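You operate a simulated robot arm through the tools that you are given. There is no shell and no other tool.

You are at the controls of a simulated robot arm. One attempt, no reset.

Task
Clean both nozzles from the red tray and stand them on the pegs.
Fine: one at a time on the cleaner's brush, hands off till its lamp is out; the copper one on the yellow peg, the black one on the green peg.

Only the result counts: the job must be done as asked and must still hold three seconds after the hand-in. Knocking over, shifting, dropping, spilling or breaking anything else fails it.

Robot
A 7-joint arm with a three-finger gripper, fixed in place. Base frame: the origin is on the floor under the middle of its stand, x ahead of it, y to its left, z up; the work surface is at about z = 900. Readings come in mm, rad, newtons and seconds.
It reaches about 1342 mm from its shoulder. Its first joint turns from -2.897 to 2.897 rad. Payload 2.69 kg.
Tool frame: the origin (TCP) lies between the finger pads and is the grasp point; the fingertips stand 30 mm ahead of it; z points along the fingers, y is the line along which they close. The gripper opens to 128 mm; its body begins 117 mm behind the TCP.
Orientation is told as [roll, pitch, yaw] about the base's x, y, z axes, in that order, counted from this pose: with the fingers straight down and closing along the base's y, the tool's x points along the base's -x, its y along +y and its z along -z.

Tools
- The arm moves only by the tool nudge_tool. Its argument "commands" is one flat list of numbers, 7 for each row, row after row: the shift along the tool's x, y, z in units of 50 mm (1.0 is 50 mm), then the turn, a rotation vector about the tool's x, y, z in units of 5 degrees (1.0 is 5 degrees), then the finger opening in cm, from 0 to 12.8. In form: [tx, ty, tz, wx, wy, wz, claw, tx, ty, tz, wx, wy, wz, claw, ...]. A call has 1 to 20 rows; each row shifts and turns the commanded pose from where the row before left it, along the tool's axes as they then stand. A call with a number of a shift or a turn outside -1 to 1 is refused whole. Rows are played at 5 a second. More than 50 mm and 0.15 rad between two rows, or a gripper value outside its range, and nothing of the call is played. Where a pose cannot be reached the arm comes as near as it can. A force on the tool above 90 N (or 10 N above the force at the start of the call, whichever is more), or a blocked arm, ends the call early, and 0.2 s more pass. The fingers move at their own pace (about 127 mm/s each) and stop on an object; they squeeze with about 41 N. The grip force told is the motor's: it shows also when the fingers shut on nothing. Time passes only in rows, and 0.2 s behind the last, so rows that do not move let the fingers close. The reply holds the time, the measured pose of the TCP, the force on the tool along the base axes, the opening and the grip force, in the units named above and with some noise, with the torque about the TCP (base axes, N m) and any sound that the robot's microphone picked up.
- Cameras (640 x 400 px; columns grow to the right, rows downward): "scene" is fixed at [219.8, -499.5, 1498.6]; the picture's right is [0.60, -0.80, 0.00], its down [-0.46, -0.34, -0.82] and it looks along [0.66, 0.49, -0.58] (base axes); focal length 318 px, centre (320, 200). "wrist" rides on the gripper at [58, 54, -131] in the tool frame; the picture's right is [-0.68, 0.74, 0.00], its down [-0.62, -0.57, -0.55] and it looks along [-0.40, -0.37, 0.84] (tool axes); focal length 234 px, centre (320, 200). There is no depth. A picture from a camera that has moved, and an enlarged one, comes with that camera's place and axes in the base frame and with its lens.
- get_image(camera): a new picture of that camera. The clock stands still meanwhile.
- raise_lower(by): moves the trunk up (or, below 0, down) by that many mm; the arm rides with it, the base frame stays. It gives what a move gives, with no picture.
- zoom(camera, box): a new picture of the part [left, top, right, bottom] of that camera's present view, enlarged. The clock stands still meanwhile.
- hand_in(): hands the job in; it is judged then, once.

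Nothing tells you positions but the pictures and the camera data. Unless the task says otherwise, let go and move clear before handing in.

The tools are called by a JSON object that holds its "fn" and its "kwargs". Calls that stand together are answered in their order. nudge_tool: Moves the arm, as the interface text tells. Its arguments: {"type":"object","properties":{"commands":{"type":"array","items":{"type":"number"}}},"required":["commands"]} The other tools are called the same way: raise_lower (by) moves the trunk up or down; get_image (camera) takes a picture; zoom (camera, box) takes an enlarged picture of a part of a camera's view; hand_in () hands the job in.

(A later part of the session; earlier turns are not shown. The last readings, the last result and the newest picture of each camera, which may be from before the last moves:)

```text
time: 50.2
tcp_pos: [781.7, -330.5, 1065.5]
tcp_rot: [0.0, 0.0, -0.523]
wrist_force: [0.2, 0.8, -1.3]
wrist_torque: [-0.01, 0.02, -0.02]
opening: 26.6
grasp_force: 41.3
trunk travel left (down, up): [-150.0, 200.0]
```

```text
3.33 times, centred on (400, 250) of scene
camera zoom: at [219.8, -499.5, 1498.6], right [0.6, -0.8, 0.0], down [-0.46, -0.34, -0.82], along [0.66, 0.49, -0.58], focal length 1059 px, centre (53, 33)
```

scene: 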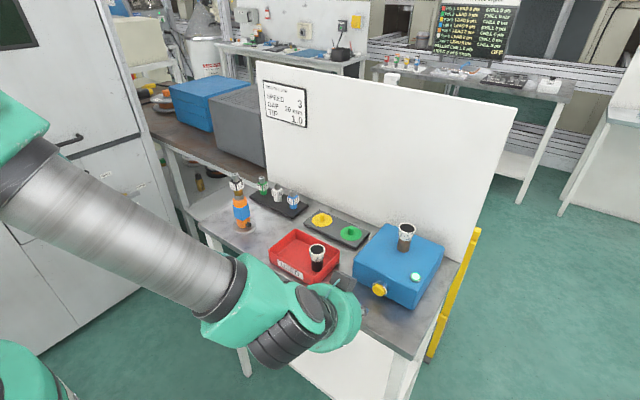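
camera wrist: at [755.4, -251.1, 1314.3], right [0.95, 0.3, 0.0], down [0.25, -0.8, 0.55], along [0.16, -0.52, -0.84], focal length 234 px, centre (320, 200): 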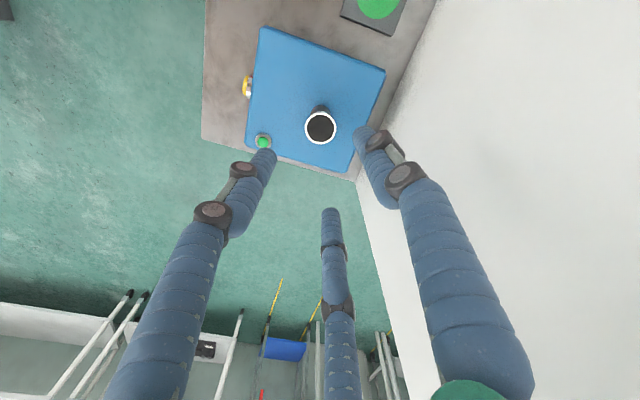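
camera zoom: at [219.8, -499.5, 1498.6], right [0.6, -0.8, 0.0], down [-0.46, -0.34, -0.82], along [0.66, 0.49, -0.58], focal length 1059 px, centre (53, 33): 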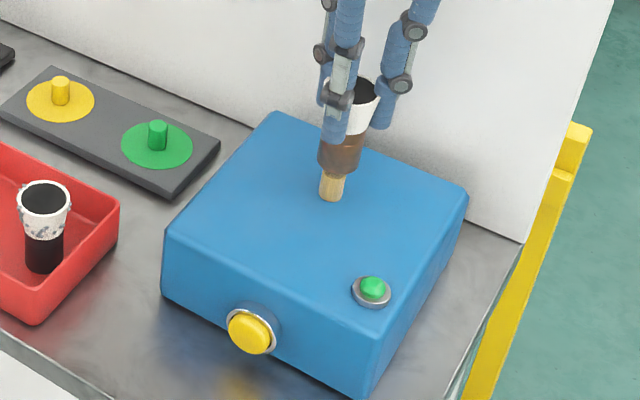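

Free of the brush. Lifting further and carrying the clean copper nozzle over to the yellow peg, hovering high above it.

{"fn": "nudge_tool", "kwargs": {"commands": [0, 0, -0.8, 0, 0, 0, 0, 0.3477, 0.8117, 0, 0, 0, 0, 0, 0.3477, 0.8117, 0, 0, 0, 0, 0, 0.3477, 0.8117, 0, 0, 0, 0, 0, 0.3477, 0.8117, 0, 0, 0, 0, 0, 0.3477, 0.8117, 0, 0, 0, 0, 0, 0.3477, 0.8117, 0, 0, 0, 0, 0, 0, 0, 0.9, 0, 0, 0, 0, 0, 0, 0, 0, 0, 0, 0, 0, 0, 0, 0, 0, 0, 0]}}

{"fn": "zoom", "kwargs": {"camera": "scene", "box": [290, 180, 350, 240]}}

{"fn": "zoom", "kwargs": {"camera": "wrist", "box": [270, 110, 370, 215]}}

{"fn": "get_image", "kwargs": {"camera": "scene"}}

```text
time: 52.4
tcp_pos: [811.0, -66.2, 1060.0]
tcp_rot: [0.001, 0.0, -0.524]
wrist_force: [0.3, 0.4, -1.0]
wrist_torque: [0.04, -0.01, 0.01]
opening: 26.7
grasp_force: 41.2
trunk travel left (down, up): [-150.0, 200.0]
```

```text
6.67 times, centred on (320, 210) of scene
camera zoom: at [219.8, -499.5, 1498.6], right [0.6, -0.8, 0.0], down [-0.46, -0.34, -0.82], along [0.66, 0.49, -0.58], focal length 2118 px, centre (320, 133)
```

zoom: 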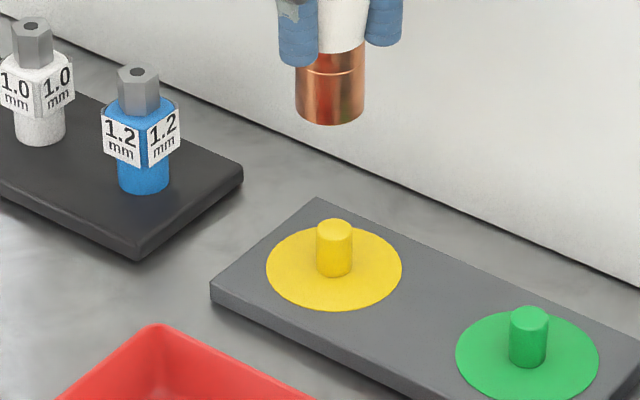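

```text
3.81 times, centred on (320, 162) of wrist
camera zoom: at [787.6, 9.4, 1192.1], right [0.95, 0.3, 0.0], down [0.25, -0.8, 0.55], along [0.16, -0.52, -0.84], focal length 892 px, centre (320, 343)
```

zoom: 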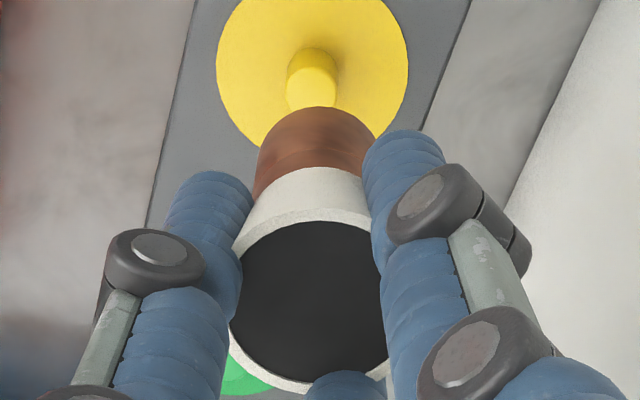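

```text
taken
```

scene: 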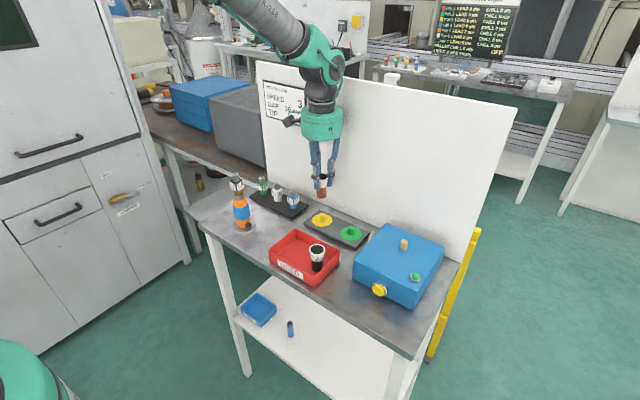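

Over the yellow peg: the nozzle needs about −2.9 mm in y. I'll correct that and descend to about 16 mm above the peg, then re-measure.

{"fn": "nudge_tool", "kwargs": {"commands": [-0.03, -0.05, 0.45, 0, 0, 0, 0, 0, 0, 0.45, 0, 0, 0, 0, 0, 0, 0, 0, 0, 0, 0, 0, 0, 0, 0, 0, 0, 0]}}

{"fn": "zoom", "kwargs": {"camera": "scene", "box": [306, 198, 338, 226]}}

{"fn": "zoom", "kwargs": {"camera": "wrist", "box": [295, 125, 345, 165]}}

```text
time: 53.4
tcp_pos: [811.2, -71.7, 1017.7]
tcp_rot: [-0.001, 0.002, -0.524]
wrist_force: [-0.1, -0.5, -0.3]
wrist_torque: [0.03, -0.03, -0.01]
opening: 26.8
grasp_force: 40.9
trunk travel left (down, up): [-150.0, 200.0]
```

```text
14.29 times, centred on (322, 212) of scene
camera zoom: at [219.8, -499.5, 1498.6], right [0.6, -0.8, 0.0], down [-0.46, -0.34, -0.82], along [0.66, 0.49, -0.58], focal length 4538 px, centre (291, 29)
```

zoom: 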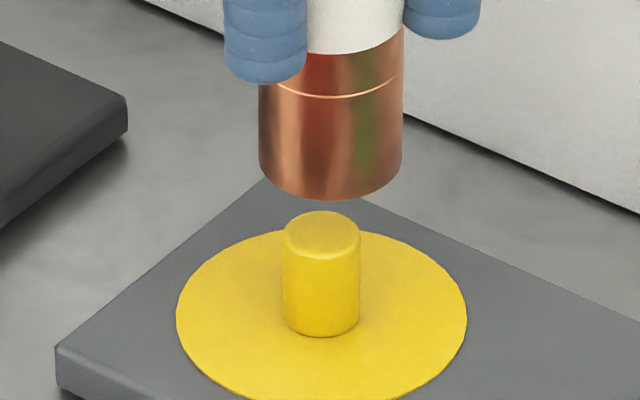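

```text
10.00 times, centred on (320, 145) of wrist
camera zoom: at [787.7, 4.9, 1148.4], right [0.95, 0.3, 0.0], down [0.25, -0.8, 0.55], along [0.16, -0.52, -0.84], focal length 2342 px, centre (320, 750)
```

zoom: 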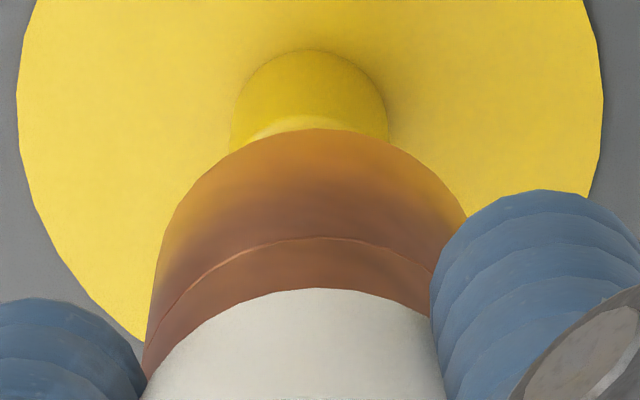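

Small residual: about (−0.9, +1.3) mm. Applying it and lowering 10 mm, then a final check.

{"fn": "nudge_tool", "kwargs": {"commands": [0.0286, 0.0135, 0.1, 0, 0, 0, 0, 0, 0, 0.1, 0, 0, 0, 0, 0, 0, 0, 0, 0, 0, 0, 0, 0, 0, 0, 0, 0, 0]}}

{"fn": "zoom", "kwargs": {"camera": "scene", "box": [306, 198, 338, 226]}}

{"fn": "zoom", "kwargs": {"camera": "wrist", "box": [295, 125, 345, 165]}}

```text
time: 54.4
tcp_pos: [810.3, -69.9, 1007.2]
tcp_rot: [0.001, 0.001, -0.524]
wrist_force: [-0.2, -0.3, -0.3]
wrist_torque: [-0.01, -0.01, -0.01]
opening: 26.7
grasp_force: 41.3
trunk travel left (down, up): [-150.0, 200.0]
```

```text
14.29 times, centred on (322, 212) of scene
camera zoom: at [219.8, -499.5, 1498.6], right [0.6, -0.8, 0.0], down [-0.46, -0.34, -0.82], along [0.66, 0.49, -0.58], focal length 4538 px, centre (291, 29)
```

zoom: 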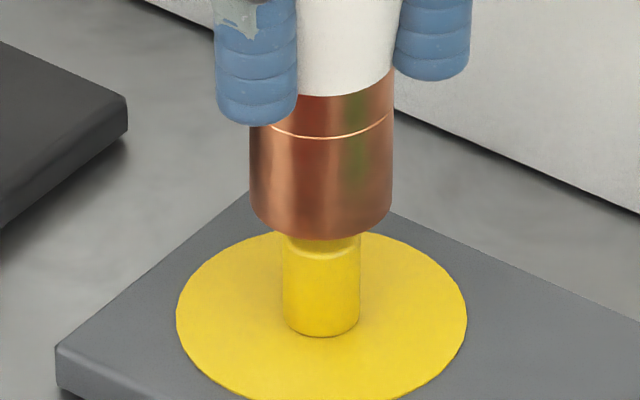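

```text
10.00 times, centred on (320, 145) of wrist
camera zoom: at [787.4, 6.9, 1137.7], right [0.95, 0.3, 0.0], down [0.25, -0.8, 0.55], along [0.16, -0.52, -0.84], focal length 2342 px, centre (320, 750)
```

zoom: 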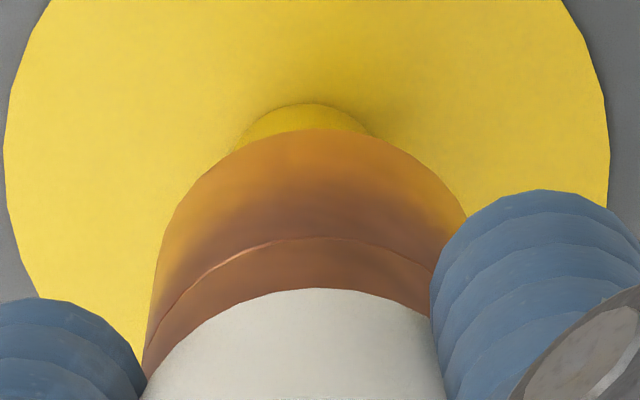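

Consistent target: camera at (786.65, 6.05). Applying the last (−0.7, −0.9) mm and lowering 4 mm to verify.

{"fn": "nudge_tool", "kwargs": {"commands": [0.003, -0.0226, 0.08, 0, 0, 0, 0, 0, 0, 0, 0, 0, 0, 0, 0, 0, 0, 0, 0, 0, 0]}}

{"fn": "zoom", "kwargs": {"camera": "wrist", "box": [295, 125, 345, 165]}}

{"fn": "zoom", "kwargs": {"camera": "scene", "box": [306, 198, 338, 226]}}

```text
time: 55.2
tcp_pos: [811.1, -68.3, 1001.2]
tcp_rot: [0.001, -0.003, -0.523]
wrist_force: [-1.0, 0.2, -0.4]
wrist_torque: [0.0, 0.03, -0.02]
opening: 27.0
grasp_force: 40.5
trunk travel left (down, up): [-150.0, 200.0]
```

```text
10.00 times, centred on (320, 145) of wrist
camera zoom: at [786.2, 7.1, 1133.7], right [0.95, 0.3, 0.0], down [0.25, -0.8, 0.55], along [0.16, -0.52, -0.84], focal length 2342 px, centre (320, 750)
```

zoom: 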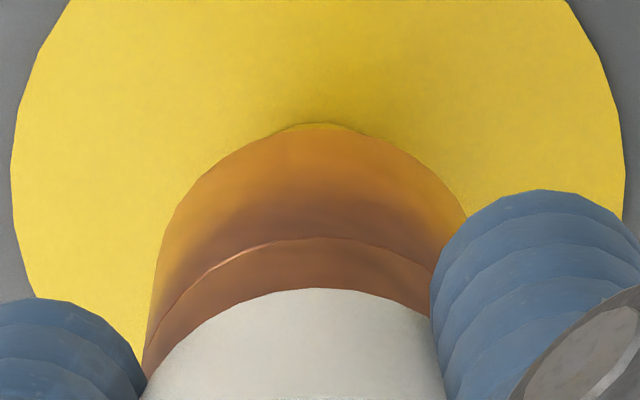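

```text
14.29 times, centred on (322, 212) of scene
camera zoom: at [219.8, -499.5, 1498.6], right [0.6, -0.8, 0.0], down [-0.46, -0.34, -0.82], along [0.66, 0.49, -0.58], focal length 4538 px, centre (291, 29)
```

zoom: 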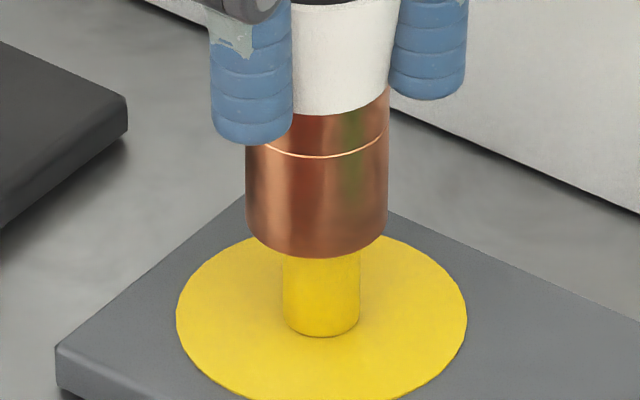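

Peg clearance is about 2 mm radially, and I'm within ~1 mm. One more tiny correction (+0.45, −1.05) while lowering to the peg's top.

{"fn": "nudge_tool", "kwargs": {"commands": [-0.0183, -0.0137, 0.04, 0, 0, 0, 0, 0, 0, 0, 0, 0, 0, 0, 0, 0, 0, 0, 0, 0, 0]}}

{"fn": "zoom", "kwargs": {"camera": "wrist", "box": [295, 125, 345, 165]}}

{"fn": "zoom", "kwargs": {"camera": "scene", "box": [306, 198, 338, 226]}}

```text
time: 56.0
tcp_pos: [811.5, -71.0, 999.7]
tcp_rot: [-0.001, 0.0, -0.524]
wrist_force: [-0.3, -0.6, -2.0]
wrist_torque: [0.01, 0.01, -0.03]
opening: 26.8
grasp_force: 40.7
trunk travel left (down, up): [-150.0, 200.0]
```

```text
10.00 times, centred on (320, 145) of wrist
camera zoom: at [787.4, 6.1, 1131.2], right [0.95, 0.3, 0.0], down [0.25, -0.8, 0.55], along [0.16, -0.52, -0.84], focal length 2342 px, centre (320, 750)
```

zoom: 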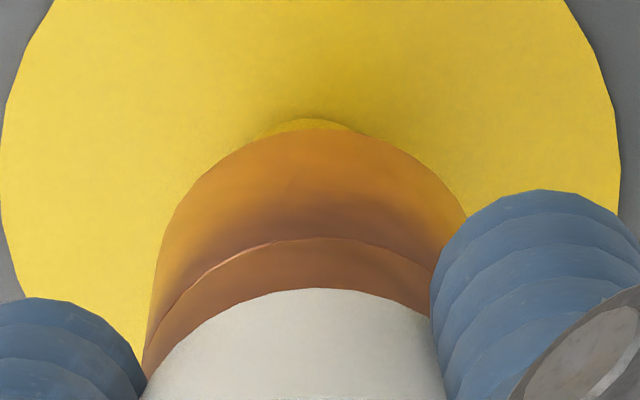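

```text
14.29 times, centred on (322, 212) of scene
camera zoom: at [219.8, -499.5, 1498.6], right [0.6, -0.8, 0.0], down [-0.46, -0.34, -0.82], along [0.66, 0.49, -0.58], focal length 4538 px, centre (291, 29)
```

zoom: 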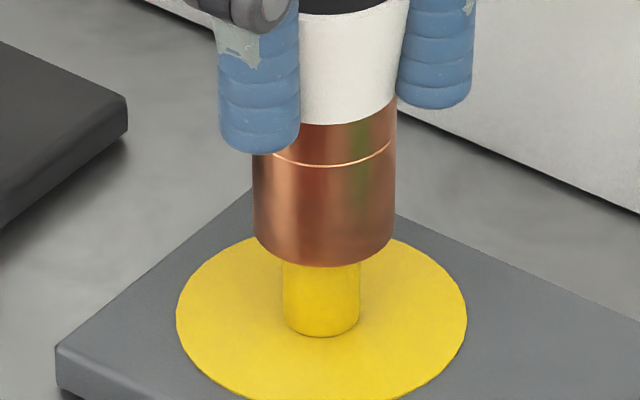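

Within 0.8 mm of the target and clearance is ~2 mm. Lowering over the peg gently.

{"fn": "nudge_tool", "kwargs": {"commands": [0.006, -0.003, 0.06, 0, 0, 0, 0, 0, 0, 0.06, 0, 0, 0, 0, 0, 0, 0.06, 0, 0, 0, 0, 0, 0, 0, 0, 0, 0, 0]}}

{"fn": "zoom", "kwargs": {"camera": "wrist", "box": [295, 125, 345, 165]}}

{"fn": "zoom", "kwargs": {"camera": "scene", "box": [306, 198, 338, 226]}}

```text
time: 57.0
tcp_pos: [812.1, -70.4, 990.2]
tcp_rot: [0.001, 0.001, -0.521]
wrist_force: [-0.7, 0.0, -0.8]
wrist_torque: [0.02, -0.02, 0.02]
opening: 26.8
grasp_force: 41.3
trunk travel left (down, up): [-150.0, 200.0]
```

```text
10.00 times, centred on (320, 145) of wrist
camera zoom: at [788.5, 5.7, 1122.4], right [0.95, 0.3, 0.0], down [0.25, -0.8, 0.55], along [0.16, -0.52, -0.84], focal length 2342 px, centre (320, 750)
```

zoom: 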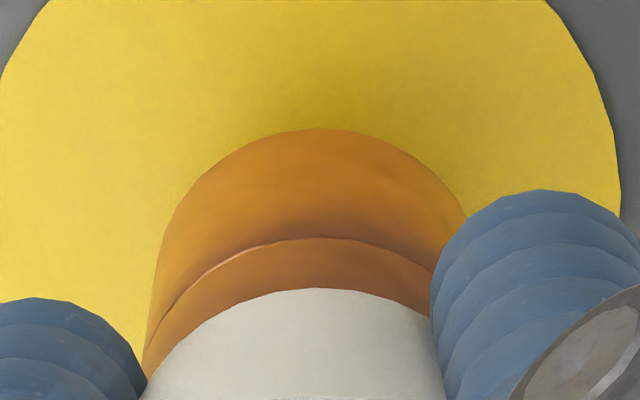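

```text
14.29 times, centred on (322, 212) of scene
camera zoom: at [219.8, -499.5, 1498.6], right [0.6, -0.8, 0.0], down [-0.46, -0.34, -0.82], along [0.66, 0.49, -0.58], focal length 4538 px, centre (291, 29)
```

zoom: 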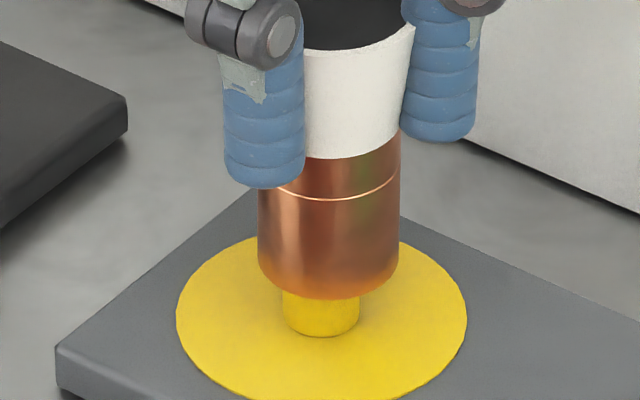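

Engaged over the peg without force, but drifted ~1.9 mm in x, near the clearance edge. Re-centring before going further down.

{"fn": "nudge_tool", "kwargs": {"commands": [0.035, -0.012, 0, 0, 0, 0, 0, 0, 0, 0, 0, 0, 0, 0, 0, 0, 0, 0, 0, 0, 0]}}

{"fn": "zoom", "kwargs": {"camera": "wrist", "box": [270, 110, 370, 215]}}

{"fn": "zoom", "kwargs": {"camera": "scene", "box": [306, 198, 338, 226]}}

```text
time: 57.8
tcp_pos: [810.2, -69.9, 990.7]
tcp_rot: [-0.001, 0.002, -0.525]
wrist_force: [-0.6, 0.6, -1.5]
wrist_torque: [0.0, 0.0, -0.02]
opening: 26.9
grasp_force: 40.9
trunk travel left (down, up): [-150.0, 200.0]
```

```text
3.81 times, centred on (320, 162) of wrist
camera zoom: at [786.0, 6.0, 1122.7], right [0.95, 0.3, 0.0], down [0.25, -0.8, 0.55], along [0.16, -0.52, -0.84], focal length 892 px, centre (320, 343)
```

zoom: 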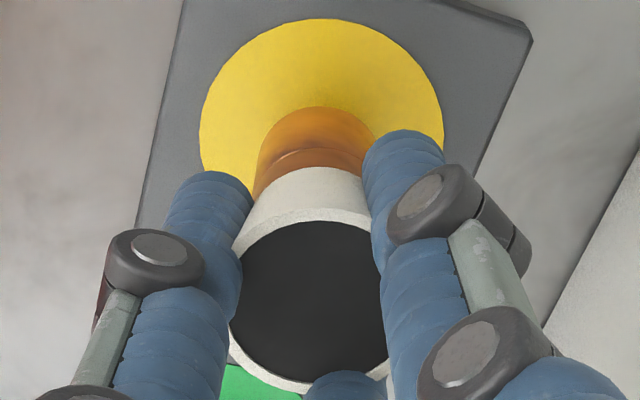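

```text
14.29 times, centred on (322, 212) of scene
camera zoom: at [219.8, -499.5, 1498.6], right [0.6, -0.8, 0.0], down [-0.46, -0.34, -0.82], along [0.66, 0.49, -0.58], focal length 4538 px, centre (291, 29)
```

zoom: 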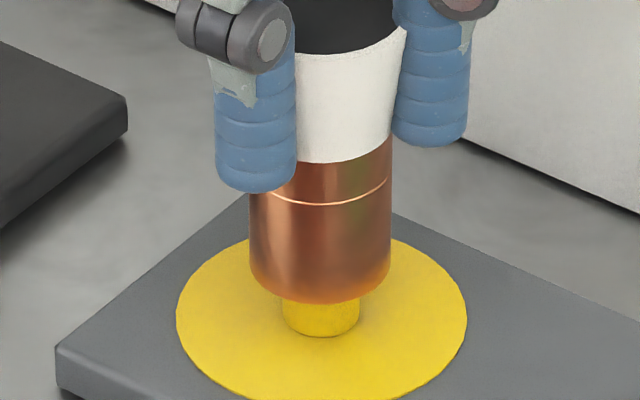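

Re-centred (0.65 mm off). About 13 mm remain to the plate; lowering 9 mm in steps.

{"fn": "nudge_tool", "kwargs": {"commands": [0, 0, 0.06, 0, 0, 0, 0, 0, 0, 0.06, 0, 0, 0, 0, 0, 0, 0.06, 0, 0, 0, 0, 0, 0, 0, 0, 0, 0, 0]}}

{"fn": "zoom", "kwargs": {"camera": "wrist", "box": [270, 110, 370, 215]}}

{"fn": "zoom", "kwargs": {"camera": "scene", "box": [306, 198, 338, 226]}}

```text
time: 58.8
tcp_pos: [810.3, -69.9, 981.7]
tcp_rot: [0.0, 0.001, -0.524]
wrist_force: [0.2, 0.3, -0.7]
wrist_torque: [0.0, -0.02, -0.01]
opening: 27.1
grasp_force: 40.6
trunk travel left (down, up): [-150.0, 200.0]
```

```text
3.81 times, centred on (320, 162) of wrist
camera zoom: at [786.1, 5.9, 1112.9], right [0.95, 0.3, 0.0], down [0.25, -0.8, 0.55], along [0.16, -0.52, -0.84], focal length 892 px, centre (320, 343)
```

zoom: 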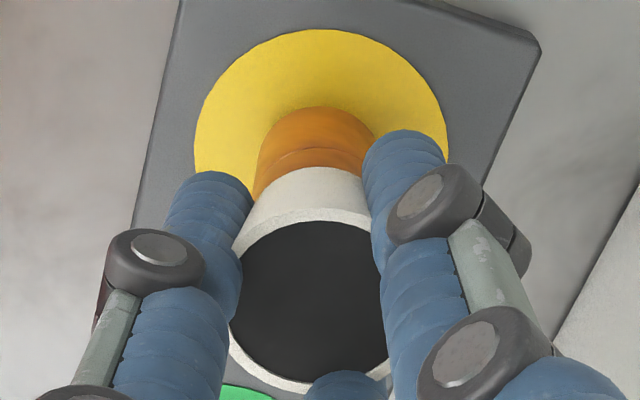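

```text
14.29 times, centred on (322, 212) of scene
camera zoom: at [219.8, -499.5, 1498.6], right [0.6, -0.8, 0.0], down [-0.46, -0.34, -0.82], along [0.66, 0.49, -0.58], focal length 4538 px, centre (291, 29)
```

zoom: 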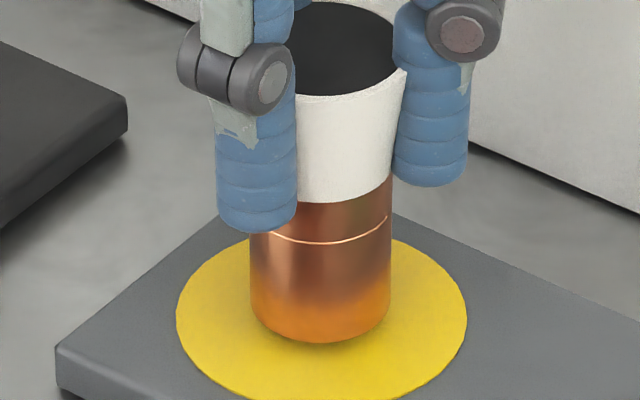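

About 3–4 mm remain. Lowering 1 mm per row until contact shows.

{"fn": "nudge_tool", "kwargs": {"commands": [0, 0, 0.025, 0, 0, 0, 0, 0, 0, 0.025, 0, 0, 0, 0, 0, 0, 0, 0, 0, 0, 0]}}

{"fn": "zoom", "kwargs": {"camera": "scene", "box": [306, 198, 338, 226]}}

```text
time: 59.6
tcp_pos: [810.6, -70.4, 979.4]
tcp_rot: [0.0, 0.0, -0.522]
wrist_force: [-0.3, 0.1, -0.3]
wrist_torque: [0.0, -0.02, 0.03]
opening: 27.1
grasp_force: 40.6
trunk travel left (down, up): [-150.0, 200.0]
```

```text
14.29 times, centred on (322, 212) of scene
camera zoom: at [219.8, -499.5, 1498.6], right [0.6, -0.8, 0.0], down [-0.46, -0.34, -0.82], along [0.66, 0.49, -0.58], focal length 4538 px, centre (291, 29)
```

zoom: 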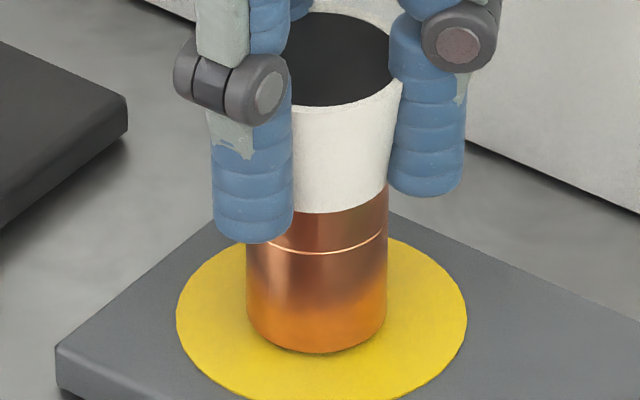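

Almost there; another 1.5 mm.

{"fn": "nudge_tool", "kwargs": {"commands": [0, 0, 0.015, 0, 0, 0, 0, 0, 0, 0.015, 0, 0, 0, 0, 0, 0, 0, 0, 0, 0, 0]}}

{"fn": "zoom", "kwargs": {"camera": "scene", "box": [306, 198, 338, 226]}}

```text
time: 60.4
tcp_pos: [809.4, -69.3, 977.8]
tcp_rot: [0.001, 0.0, -0.522]
wrist_force: [-0.8, 0.0, -0.5]
wrist_torque: [-0.04, 0.01, 0.02]
opening: 26.9
grasp_force: 40.9
trunk travel left (down, up): [-150.0, 200.0]
```

```text
14.29 times, centred on (322, 212) of scene
camera zoom: at [219.8, -499.5, 1498.6], right [0.6, -0.8, 0.0], down [-0.46, -0.34, -0.82], along [0.66, 0.49, -0.58], focal length 4538 px, centre (291, 29)
```

zoom: 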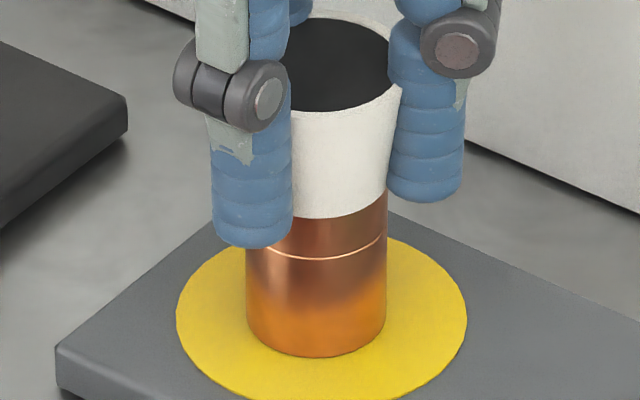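

Nearly at the plate; another millimetre to confirm contact.

{"fn": "nudge_tool", "kwargs": {"commands": [0, 0, 0.012, 0, 0, 0, 0, 0, 0, 0.012, 0, 0, 0, 0, 0, 0, 0, 0, 0, 0, 0]}}

{"fn": "zoom", "kwargs": {"camera": "scene", "box": [306, 198, 338, 226]}}

{"fn": "zoom", "kwargs": {"camera": "wrist", "box": [270, 110, 370, 215]}}

```text
time: 61.2
tcp_pos: [809.2, -70.0, 977.5]
tcp_rot: [0.001, -0.001, -0.523]
wrist_force: [-0.1, -0.2, 1.0]
wrist_torque: [0.02, -0.03, 0.01]
opening: 26.6
grasp_force: 41.0
trunk travel left (down, up): [-150.0, 200.0]
```

```text
14.29 times, centred on (322, 212) of scene
camera zoom: at [219.8, -499.5, 1498.6], right [0.6, -0.8, 0.0], down [-0.46, -0.34, -0.82], along [0.66, 0.49, -0.58], focal length 4538 px, centre (291, 29)
```

zoom: 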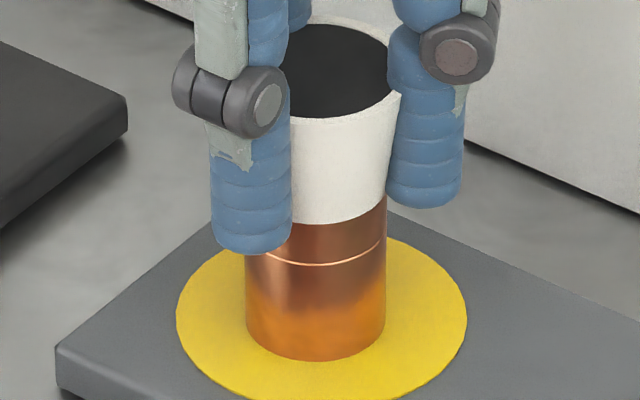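

```text
3.81 times, centred on (320, 162) of wrist
camera zoom: at [785.1, 6.5, 1107.8], right [0.95, 0.3, 0.0], down [0.25, -0.8, 0.55], along [0.16, -0.52, -0.84], focal length 892 px, centre (320, 343)
```

zoom: 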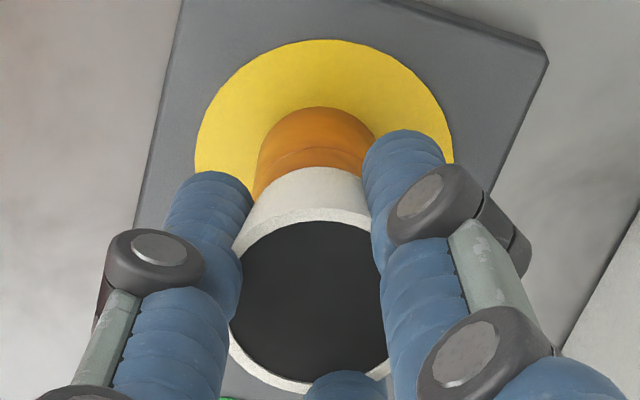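

Light contact is showing (vertical force changed by ~+2 N), so the nozzle is on the plate. Releasing with a modest opening, then rising straight up.

{"fn": "nudge_tool", "kwargs": {"commands": [0, 0, 0, 0, 0, 0, 3.2, 0, 0, 0, 0, 0, 0, 4.5, 0, 0, 0, 0, 0, 0, 6, 0, 0, 0, 0, 0, 0, 6.5, 0, 0, 0, 0, 0, 0, 6.5]}}

{"fn": "zoom", "kwargs": {"camera": "scene", "box": [290, 180, 350, 240]}}

{"fn": "zoom", "kwargs": {"camera": "wrist", "box": [220, 80, 420, 260]}}

```text
time: 62.4
tcp_pos: [807.9, -70.0, 976.9]
tcp_rot: [0.0, 0.0, -0.524]
wrist_force: [-0.5, -0.2, 1.0]
wrist_torque: [-0.01, -0.02, 0.01]
opening: 65.0
grasp_force: 0.1
trunk travel left (down, up): [-150.0, 200.0]
```

```text
6.67 times, centred on (320, 210) of scene
camera zoom: at [219.8, -499.5, 1498.6], right [0.6, -0.8, 0.0], down [-0.46, -0.34, -0.82], along [0.66, 0.49, -0.58], focal length 2118 px, centre (320, 133)
```

zoom: 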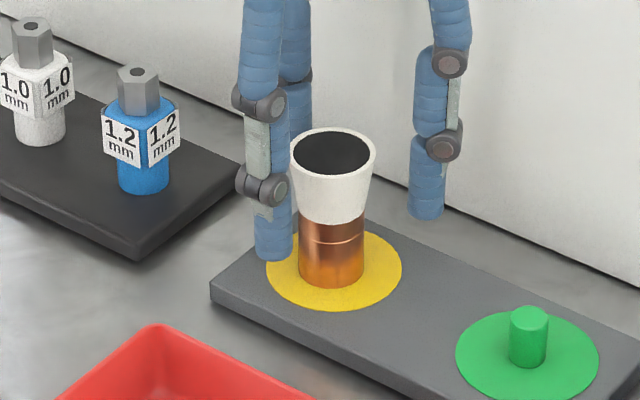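

```text
2.22 times, centred on (320, 170) of wrist
camera zoom: at [785.1, 6.5, 1107.5], right [0.95, 0.3, 0.0], down [0.25, -0.8, 0.55], along [0.16, -0.52, -0.84], focal length 520 px, centre (320, 267)
```

zoom: 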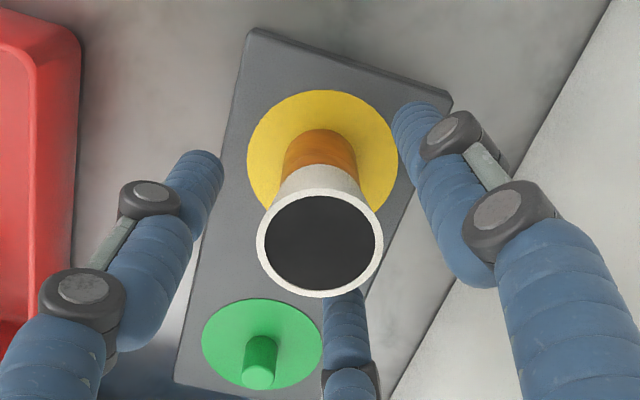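

The copper nozzle stands on the yellow peg, released. Rising straight up, then moving over toward the black nozzle in the tray.

{"fn": "nudge_tool", "kwargs": {"commands": [0, 0, -0.3, 0, 0, 0, 6.5, 0, 0, -0.9, 0, 0, 0, 6.5, 0, 0, -0.9, 0, 0, 0, 6.5, 0, 0, -0.9, 0, 0, 0, 6.5, 0, 0, 0, 0, 0, 0, 6.5]}}

{"fn": "zoom", "kwargs": {"camera": "scene", "box": [260, 190, 370, 290]}}

{"fn": "get_image", "kwargs": {"camera": "wrist"}}

```text
time: 63.6
tcp_pos: [811.9, -66.3, 1129.4]
tcp_rot: [0.0, -0.001, -0.523]
wrist_force: [-1.0, -0.3, 0.0]
wrist_torque: [0.01, -0.06, 0.02]
opening: 65.2
grasp_force: 0.1
trunk travel left (down, up): [-150.0, 200.0]
```

```text
4.00 times, centred on (315, 240) of scene
camera zoom: at [219.8, -499.5, 1498.6], right [0.6, -0.8, 0.0], down [-0.46, -0.34, -0.82], along [0.66, 0.49, -0.58], focal length 1271 px, centre (340, 40)
```

zoom: 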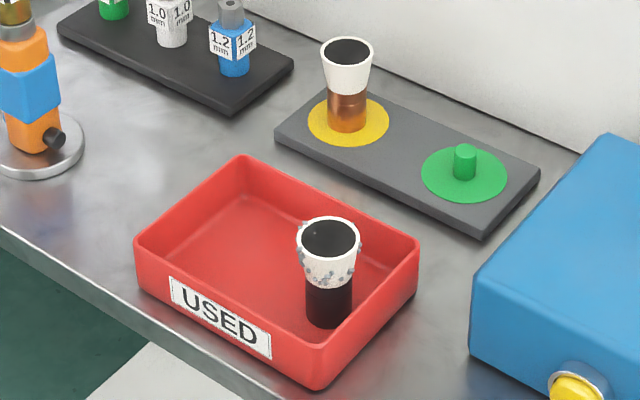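

```text
taken
camera wrist: at [788.9, 9.8, 1260.9], right [0.95, 0.3, 0.0], down [0.25, -0.8, 0.55], along [0.16, -0.52, -0.84], focal length 234 px, centre (320, 200)
```

wrist: 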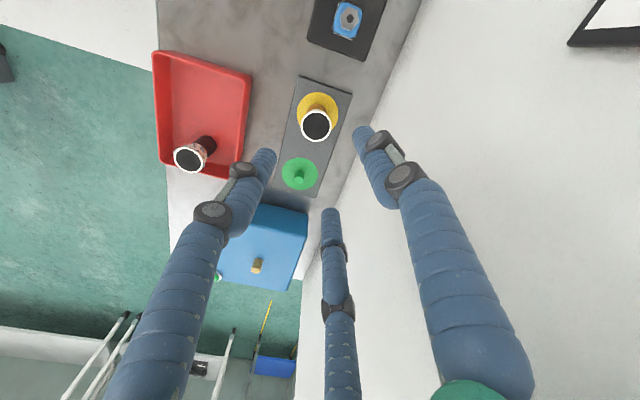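

Copper nozzle is standing well on its peg. Moving above the black nozzle and measuring it.

{"fn": "nudge_tool", "kwargs": {"commands": [0.43, -0.8145, 0, 0, 0, 0, 6.5, 0.43, -0.8145, 0, 0, 0, 0, 6.5, 0.43, -0.8145, 0, 0, 0, 0, 6.5, 0.43, -0.8145, 0, 0, 0, 0, 6.5, 0, 0, 0.9, 0, 0, 0, 6.5, 0, 0, 0.5, 0, 0, 0, 6.5, 0, 0, 0, 0, 0, 0, 6.5]}}

{"fn": "zoom", "kwargs": {"camera": "wrist", "box": [220, 80, 420, 260]}}

{"fn": "zoom", "kwargs": {"camera": "scene", "box": [260, 190, 370, 290]}}

```text
time: 65.2
tcp_pos: [655.5, -167.8, 1058.1]
tcp_rot: [0.001, 0.0, -0.523]
wrist_force: [0.7, 0.5, -0.7]
wrist_torque: [-0.01, 0.09, 0.03]
opening: 65.0
grasp_force: 0.0
trunk travel left (down, up): [-150.0, 200.0]
```

```text
2.22 times, centred on (320, 170) of wrist
camera zoom: at [632.4, -91.5, 1188.6], right [0.95, 0.3, 0.0], down [0.25, -0.8, 0.55], along [0.16, -0.52, -0.84], focal length 520 px, centre (320, 267)
```

zoom: 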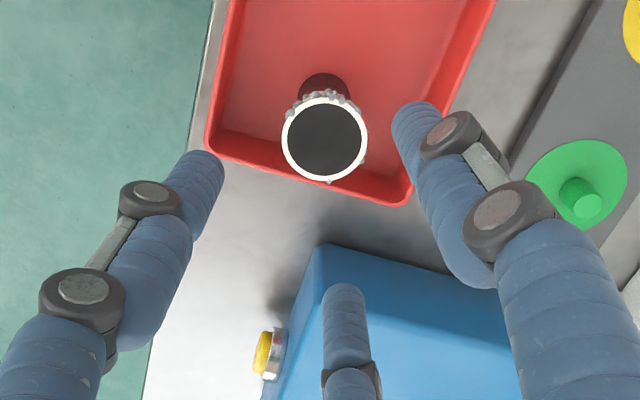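

```text
4.00 times, centred on (315, 240) of scene
camera zoom: at [219.8, -499.5, 1498.6], right [0.6, -0.8, 0.0], down [-0.46, -0.34, -0.82], along [0.66, 0.49, -0.58], focal length 1271 px, centre (340, 40)
```

zoom: 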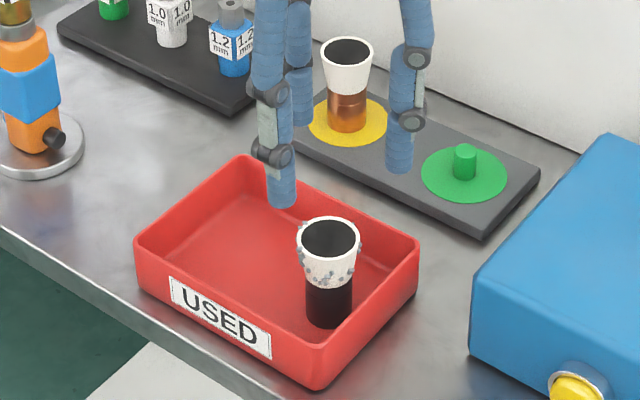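

The black nozzle is at about (658, −165), rim z≈963. I want the tray's wall height exactly so that the fingers stay above it this time; zooming on it.

{"fn": "zoom", "kwargs": {"camera": "scene", "box": [290, 235, 346, 290]}}

{"fn": "zoom", "kwargs": {"camera": "wrist", "box": [270, 100, 370, 180]}}

```text
7.27 times, centred on (318, 262) of scene
camera zoom: at [219.8, -499.5, 1498.6], right [0.6, -0.8, 0.0], down [-0.46, -0.34, -0.82], along [0.66, 0.49, -0.58], focal length 2310 px, centre (334, -254)
```

zoom: 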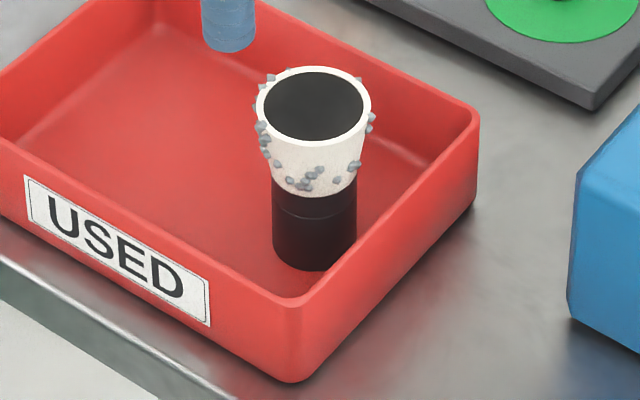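

```text
5.00 times, centred on (320, 140) of wrist
camera zoom: at [632.4, -91.5, 1188.6], right [0.95, 0.3, 0.0], down [0.25, -0.8, 0.55], along [0.16, -0.52, -0.84], focal length 1171 px, centre (320, 500)
```

zoom: 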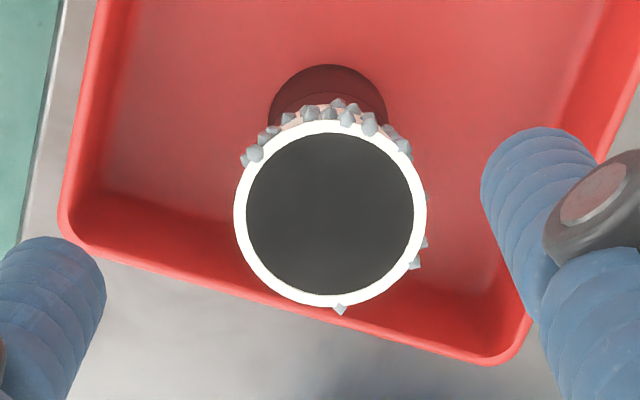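

The tray wall top is at z≈940, which explains the earlier nudge. This time I'll grip higher, with fingertips kept at z≥946, and centre first.

{"fn": "nudge_tool", "kwargs": {"commands": [-0.041, 0.056, 0.7, 0, 0, 0, 6.5, 0, 0, 0.7, 0, 0, 0, 6.5, 0, 0, 0, 0, 0, 0, 6.0, 0, 0, 0, 0, 0, 0, 6.0]}}

{"fn": "zoom", "kwargs": {"camera": "wrist", "box": [220, 80, 420, 260]}}

{"fn": "zoom", "kwargs": {"camera": "scene", "box": [290, 225, 346, 280]}}

```text
time: 66.2
tcp_pos: [658.2, -166.8, 986.8]
tcp_rot: [-0.001, -0.001, -0.525]
wrist_force: [0.5, -0.1, 0.9]
wrist_torque: [0.0, -0.05, -0.02]
opening: 60.1
grasp_force: 0.2
trunk travel left (down, up): [-150.0, 200.0]
```

```text
2.22 times, centred on (320, 170) of wrist
camera zoom: at [634.4, -89.5, 1119.1], right [0.95, 0.3, 0.0], down [0.25, -0.8, 0.55], along [0.16, -0.52, -0.84], focal length 520 px, centre (320, 267)
```

zoom: 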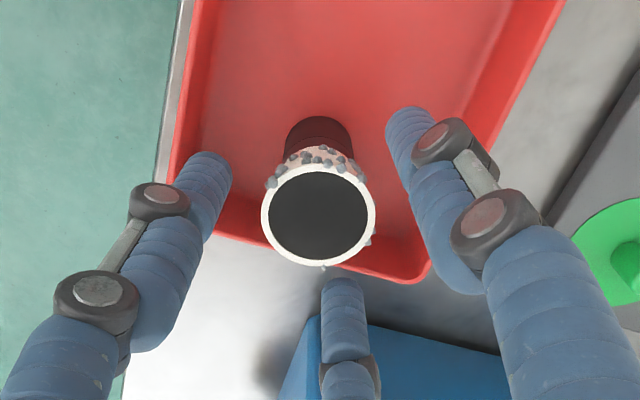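

```text
7.27 times, centred on (318, 252) of scene
camera zoom: at [219.8, -499.5, 1498.6], right [0.6, -0.8, 0.0], down [-0.46, -0.34, -0.82], along [0.66, 0.49, -0.58], focal length 2310 px, centre (334, -182)
```

zoom: 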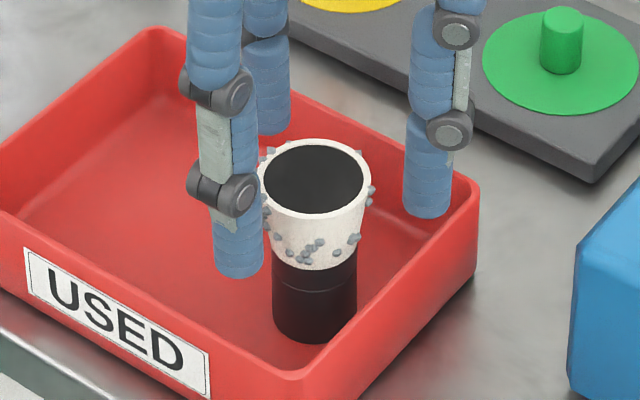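

Nearly centred. Small correction (+1.3, −0.8) and down 11 mm, keeping tips about 6 mm above the wall.

{"fn": "nudge_tool", "kwargs": {"commands": [-0.031, 0, 0.22, 0, 0, 0, 6.0, 0, 0, 0, 0, 0, 0, 6.0, 0, 0, 0, 0, 0, 0, 6.0]}}

{"fn": "zoom", "kwargs": {"camera": "wrist", "box": [220, 80, 420, 260]}}

{"fn": "zoom", "kwargs": {"camera": "scene", "box": [290, 225, 346, 280]}}

```text
time: 67.0
tcp_pos: [658.5, -166.1, 977.1]
tcp_rot: [0.0, -0.001, -0.522]
wrist_force: [0.4, -0.8, -0.6]
wrist_torque: [0.03, -0.03, 0.0]
opening: 60.0
grasp_force: 0.1
trunk travel left (down, up): [-150.0, 200.0]
```

```text
2.22 times, centred on (320, 170) of wrist
camera zoom: at [635.7, -90.9, 1107.6], right [0.95, 0.3, 0.0], down [0.25, -0.8, 0.55], along [0.16, -0.52, -0.84], focal length 520 px, centre (320, 267)
```

zoom: 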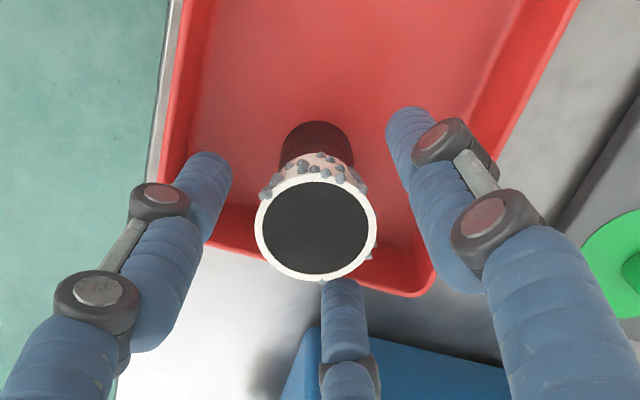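

```text
7.27 times, centred on (318, 252) of scene
camera zoom: at [219.8, -499.5, 1498.6], right [0.6, -0.8, 0.0], down [-0.46, -0.34, -0.82], along [0.66, 0.49, -0.58], focal length 2310 px, centre (334, -182)
```

zoom: 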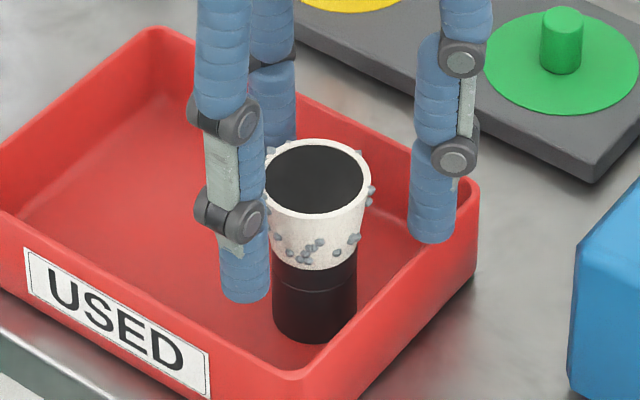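

Centred, tips ~6 mm above the wall. Closing on the black nozzle.

{"fn": "nudge_tool", "kwargs": {"commands": [0, 0, 0, 0, 0, 0, 4.8, 0, 0, 0, 0, 0, 0, 3.6, 0, 0, 0, 0, 0, 0, 2.5, 0, 0, 0, 0, 0, 0, 0, 0, 0, 0, 0, 0, 0, 0, 0, 0, 0, 0, 0, 0, 0]}}

{"fn": "zoom", "kwargs": {"camera": "wrist", "box": [220, 80, 420, 260]}}

{"fn": "zoom", "kwargs": {"camera": "scene", "box": [290, 225, 346, 280]}}

```text
time: 68.4
tcp_pos: [658.7, -166.7, 977.1]
tcp_rot: [0.001, 0.0, -0.523]
wrist_force: [-0.9, -0.1, 0.0]
wrist_torque: [-0.01, -0.01, 0.02]
opening: 27.7
grasp_force: 40.7
trunk travel left (down, up): [-150.0, 200.0]
```

```text
2.22 times, centred on (320, 170) of wrist
camera zoom: at [635.7, -90.9, 1107.7], right [0.95, 0.3, 0.0], down [0.25, -0.8, 0.55], along [0.16, -0.52, -0.84], focal length 520 px, centre (320, 267)
```

zoom: 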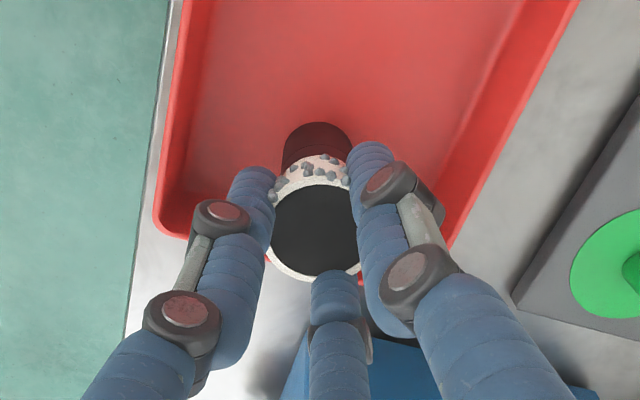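

```text
7.27 times, centred on (318, 252) of scene
camera zoom: at [219.8, -499.5, 1498.6], right [0.6, -0.8, 0.0], down [-0.46, -0.34, -0.82], along [0.66, 0.49, -0.58], focal length 2310 px, centre (334, -182)
```

zoom: 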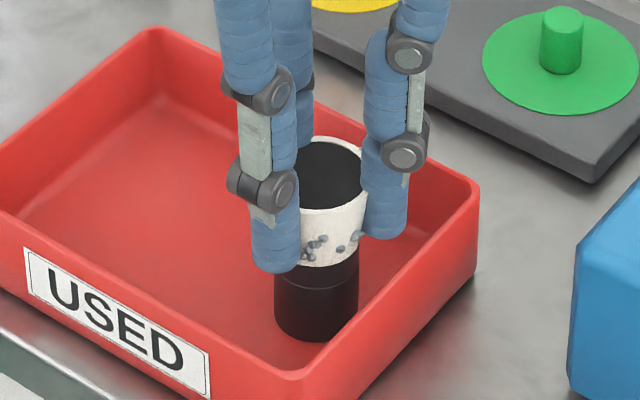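

Gripped at 41 N and the tray didn't move. Lifting carefully and checking the hold.

{"fn": "nudge_tool", "kwargs": {"commands": [0, 0, -0.2, 0, 0, 0, 0, 0, 0, -0.4, 0, 0, 0, 0, 0, 0, -0.6, 0, 0, 0, 0, 0, 0, 0, 0, 0, 0, 0]}}

{"fn": "zoom", "kwargs": {"camera": "scene", "box": [260, 190, 370, 290]}}

{"fn": "zoom", "kwargs": {"camera": "wrist", "box": [270, 110, 370, 215]}}

```text
time: 69.4
tcp_pos: [659.2, -167.2, 1035.9]
tcp_rot: [0.001, -0.001, -0.525]
wrist_force: [-1.2, -0.6, -0.1]
wrist_torque: [-0.02, -0.06, -0.03]
opening: 27.6
grasp_force: 40.9
trunk travel left (down, up): [-150.0, 200.0]
```

```text
4.00 times, centred on (315, 240) of scene
camera zoom: at [219.8, -499.5, 1498.6], right [0.6, -0.8, 0.0], down [-0.46, -0.34, -0.82], along [0.66, 0.49, -0.58], focal length 1271 px, centre (340, 40)
```

zoom: 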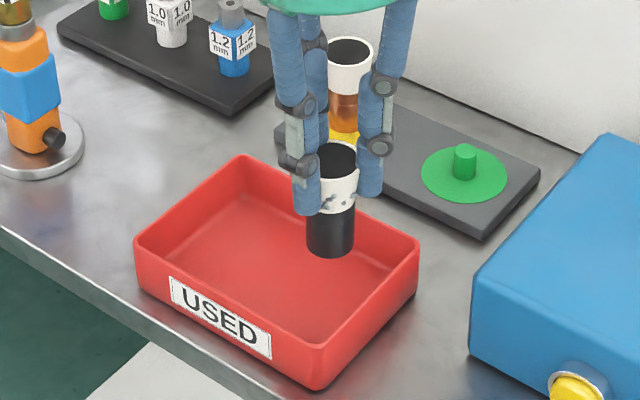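

```text
3.81 times, centred on (320, 162) of wrist
camera zoom: at [635.1, -91.7, 1167.6], right [0.95, 0.3, 0.0], down [0.25, -0.8, 0.55], along [0.16, -0.52, -0.84], focal length 892 px, centre (320, 343)
```

zoom: 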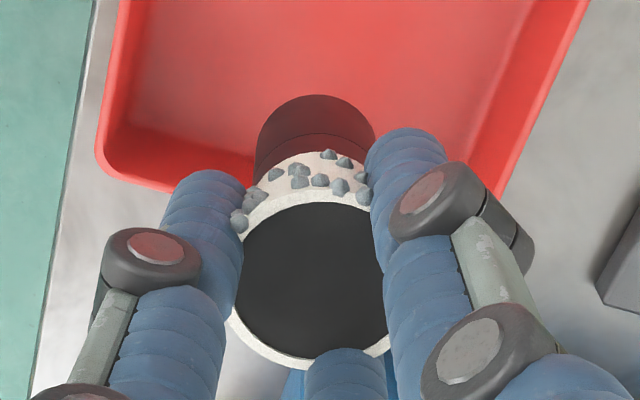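

The black nozzle is held upright and clear. Carrying it up and over to the brush, using the camera pose (756.6, −253.7) found earlier as the target.

{"fn": "nudge_tool", "kwargs": {"commands": [0, 0, -0.9, 0, 0, 0, 0, 0, 0, -0.8, 0, 0, 0, 0, -0.745, -0.318, 0, 0, 0, 0, 0, -0.745, -0.318, 0, 0, 0, 0, 0, -0.745, -0.318, 0, 0, 0, 0, 0, -0.745, -0.318, 0, 0, 0, 0, 0, -0.745, -0.318, 0, 0, 0, 0, 0, 0, 0, 0, 0, 0, 0, 0, 0, 0, 0, 0, 0, 0, 0]}}

{"fn": "zoom", "kwargs": {"camera": "scene", "box": [380, 195, 440, 260]}}

{"fn": "zoom", "kwargs": {"camera": "wrist", "box": [270, 110, 370, 215]}}

```text
time: 71.4
tcp_pos: [782.4, -331.7, 1119.5]
tcp_rot: [0.0, -0.001, -0.524]
wrist_force: [0.0, 1.1, 0.7]
wrist_torque: [-0.01, -0.01, 0.01]
opening: 27.7
grasp_force: 41.3
trunk travel left (down, up): [-150.0, 200.0]
```

```text
6.15 times, centred on (410, 228) of scene
camera zoom: at [219.8, -499.5, 1498.6], right [0.6, -0.8, 0.0], down [-0.46, -0.34, -0.82], along [0.66, 0.49, -0.58], focal length 1955 px, centre (-234, 31)
```

zoom: 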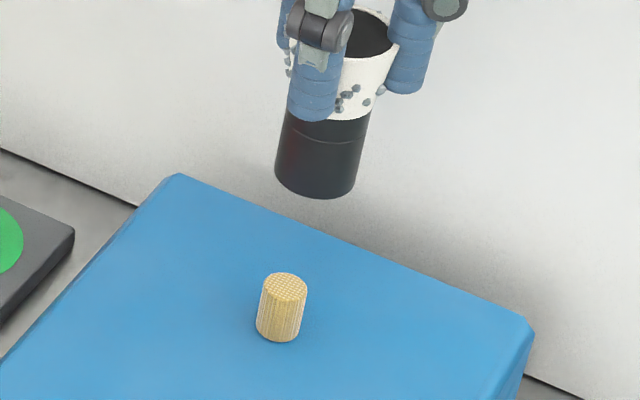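

```text
3.81 times, centred on (320, 162) of wrist
camera zoom: at [758.4, -255.7, 1249.8], right [0.95, 0.3, 0.0], down [0.25, -0.8, 0.55], along [0.16, -0.52, -0.84], focal length 892 px, centre (320, 343)
```

zoom: 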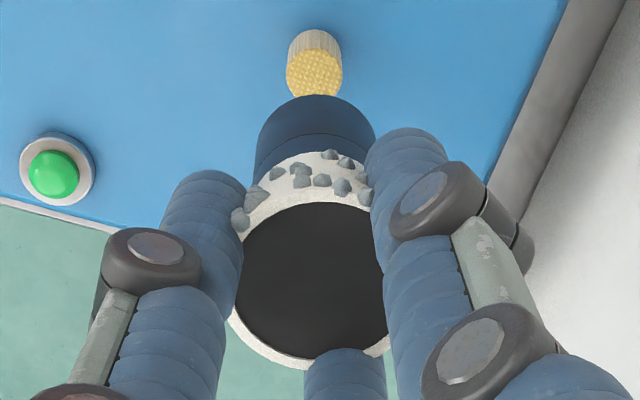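

Close to the brush axis. Correcting (−1.8, +2.0) and descending to just above the brush, then verifying in both views.

{"fn": "nudge_tool", "kwargs": {"commands": [0.051, 0.017, 0.46, 0, 0, 0, 0, 0, 0, 0.42, 0, 0, 0, 0, 0, 0, 0, 0, 0, 0, 0, 0, 0, 0, 0, 0, 0, 0]}}

{"fn": "zoom", "kwargs": {"camera": "scene", "box": [394, 225, 426, 253]}}

{"fn": "zoom", "kwargs": {"camera": "wrist", "box": [295, 125, 345, 165]}}

```text
time: 72.4
tcp_pos: [779.8, -328.1, 1077.0]
tcp_rot: [0.0, 0.001, -0.523]
wrist_force: [-0.2, -0.1, -1.7]
wrist_torque: [0.01, 0.0, -0.04]
opening: 28.0
grasp_force: 41.3
trunk travel left (down, up): [-150.0, 200.0]
```

```text
14.29 times, centred on (410, 239) of scene
camera zoom: at [219.8, -499.5, 1498.6], right [0.6, -0.8, 0.0], down [-0.46, -0.34, -0.82], along [0.66, 0.49, -0.58], focal length 4538 px, centre (-966, -357)
```

zoom: 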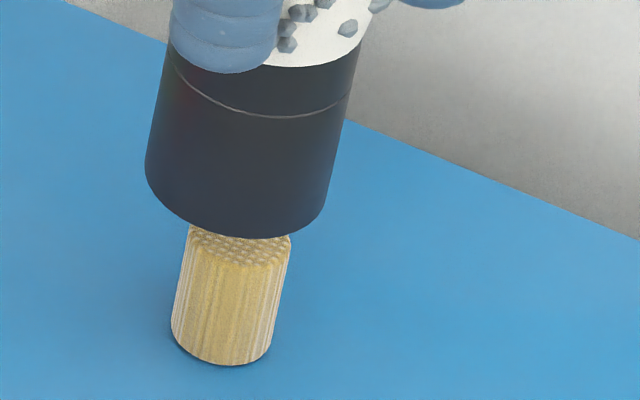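

```text
10.00 times, centred on (320, 145) of wrist
camera zoom: at [755.9, -251.8, 1207.2], right [0.95, 0.3, 0.0], down [0.25, -0.8, 0.55], along [0.16, -0.52, -0.84], focal length 2342 px, centre (320, 750)
```

zoom: 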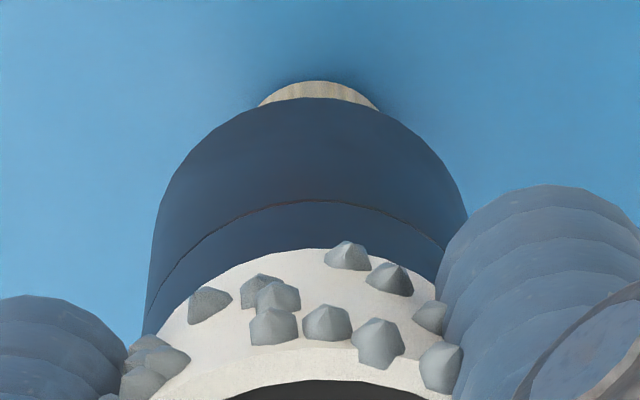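

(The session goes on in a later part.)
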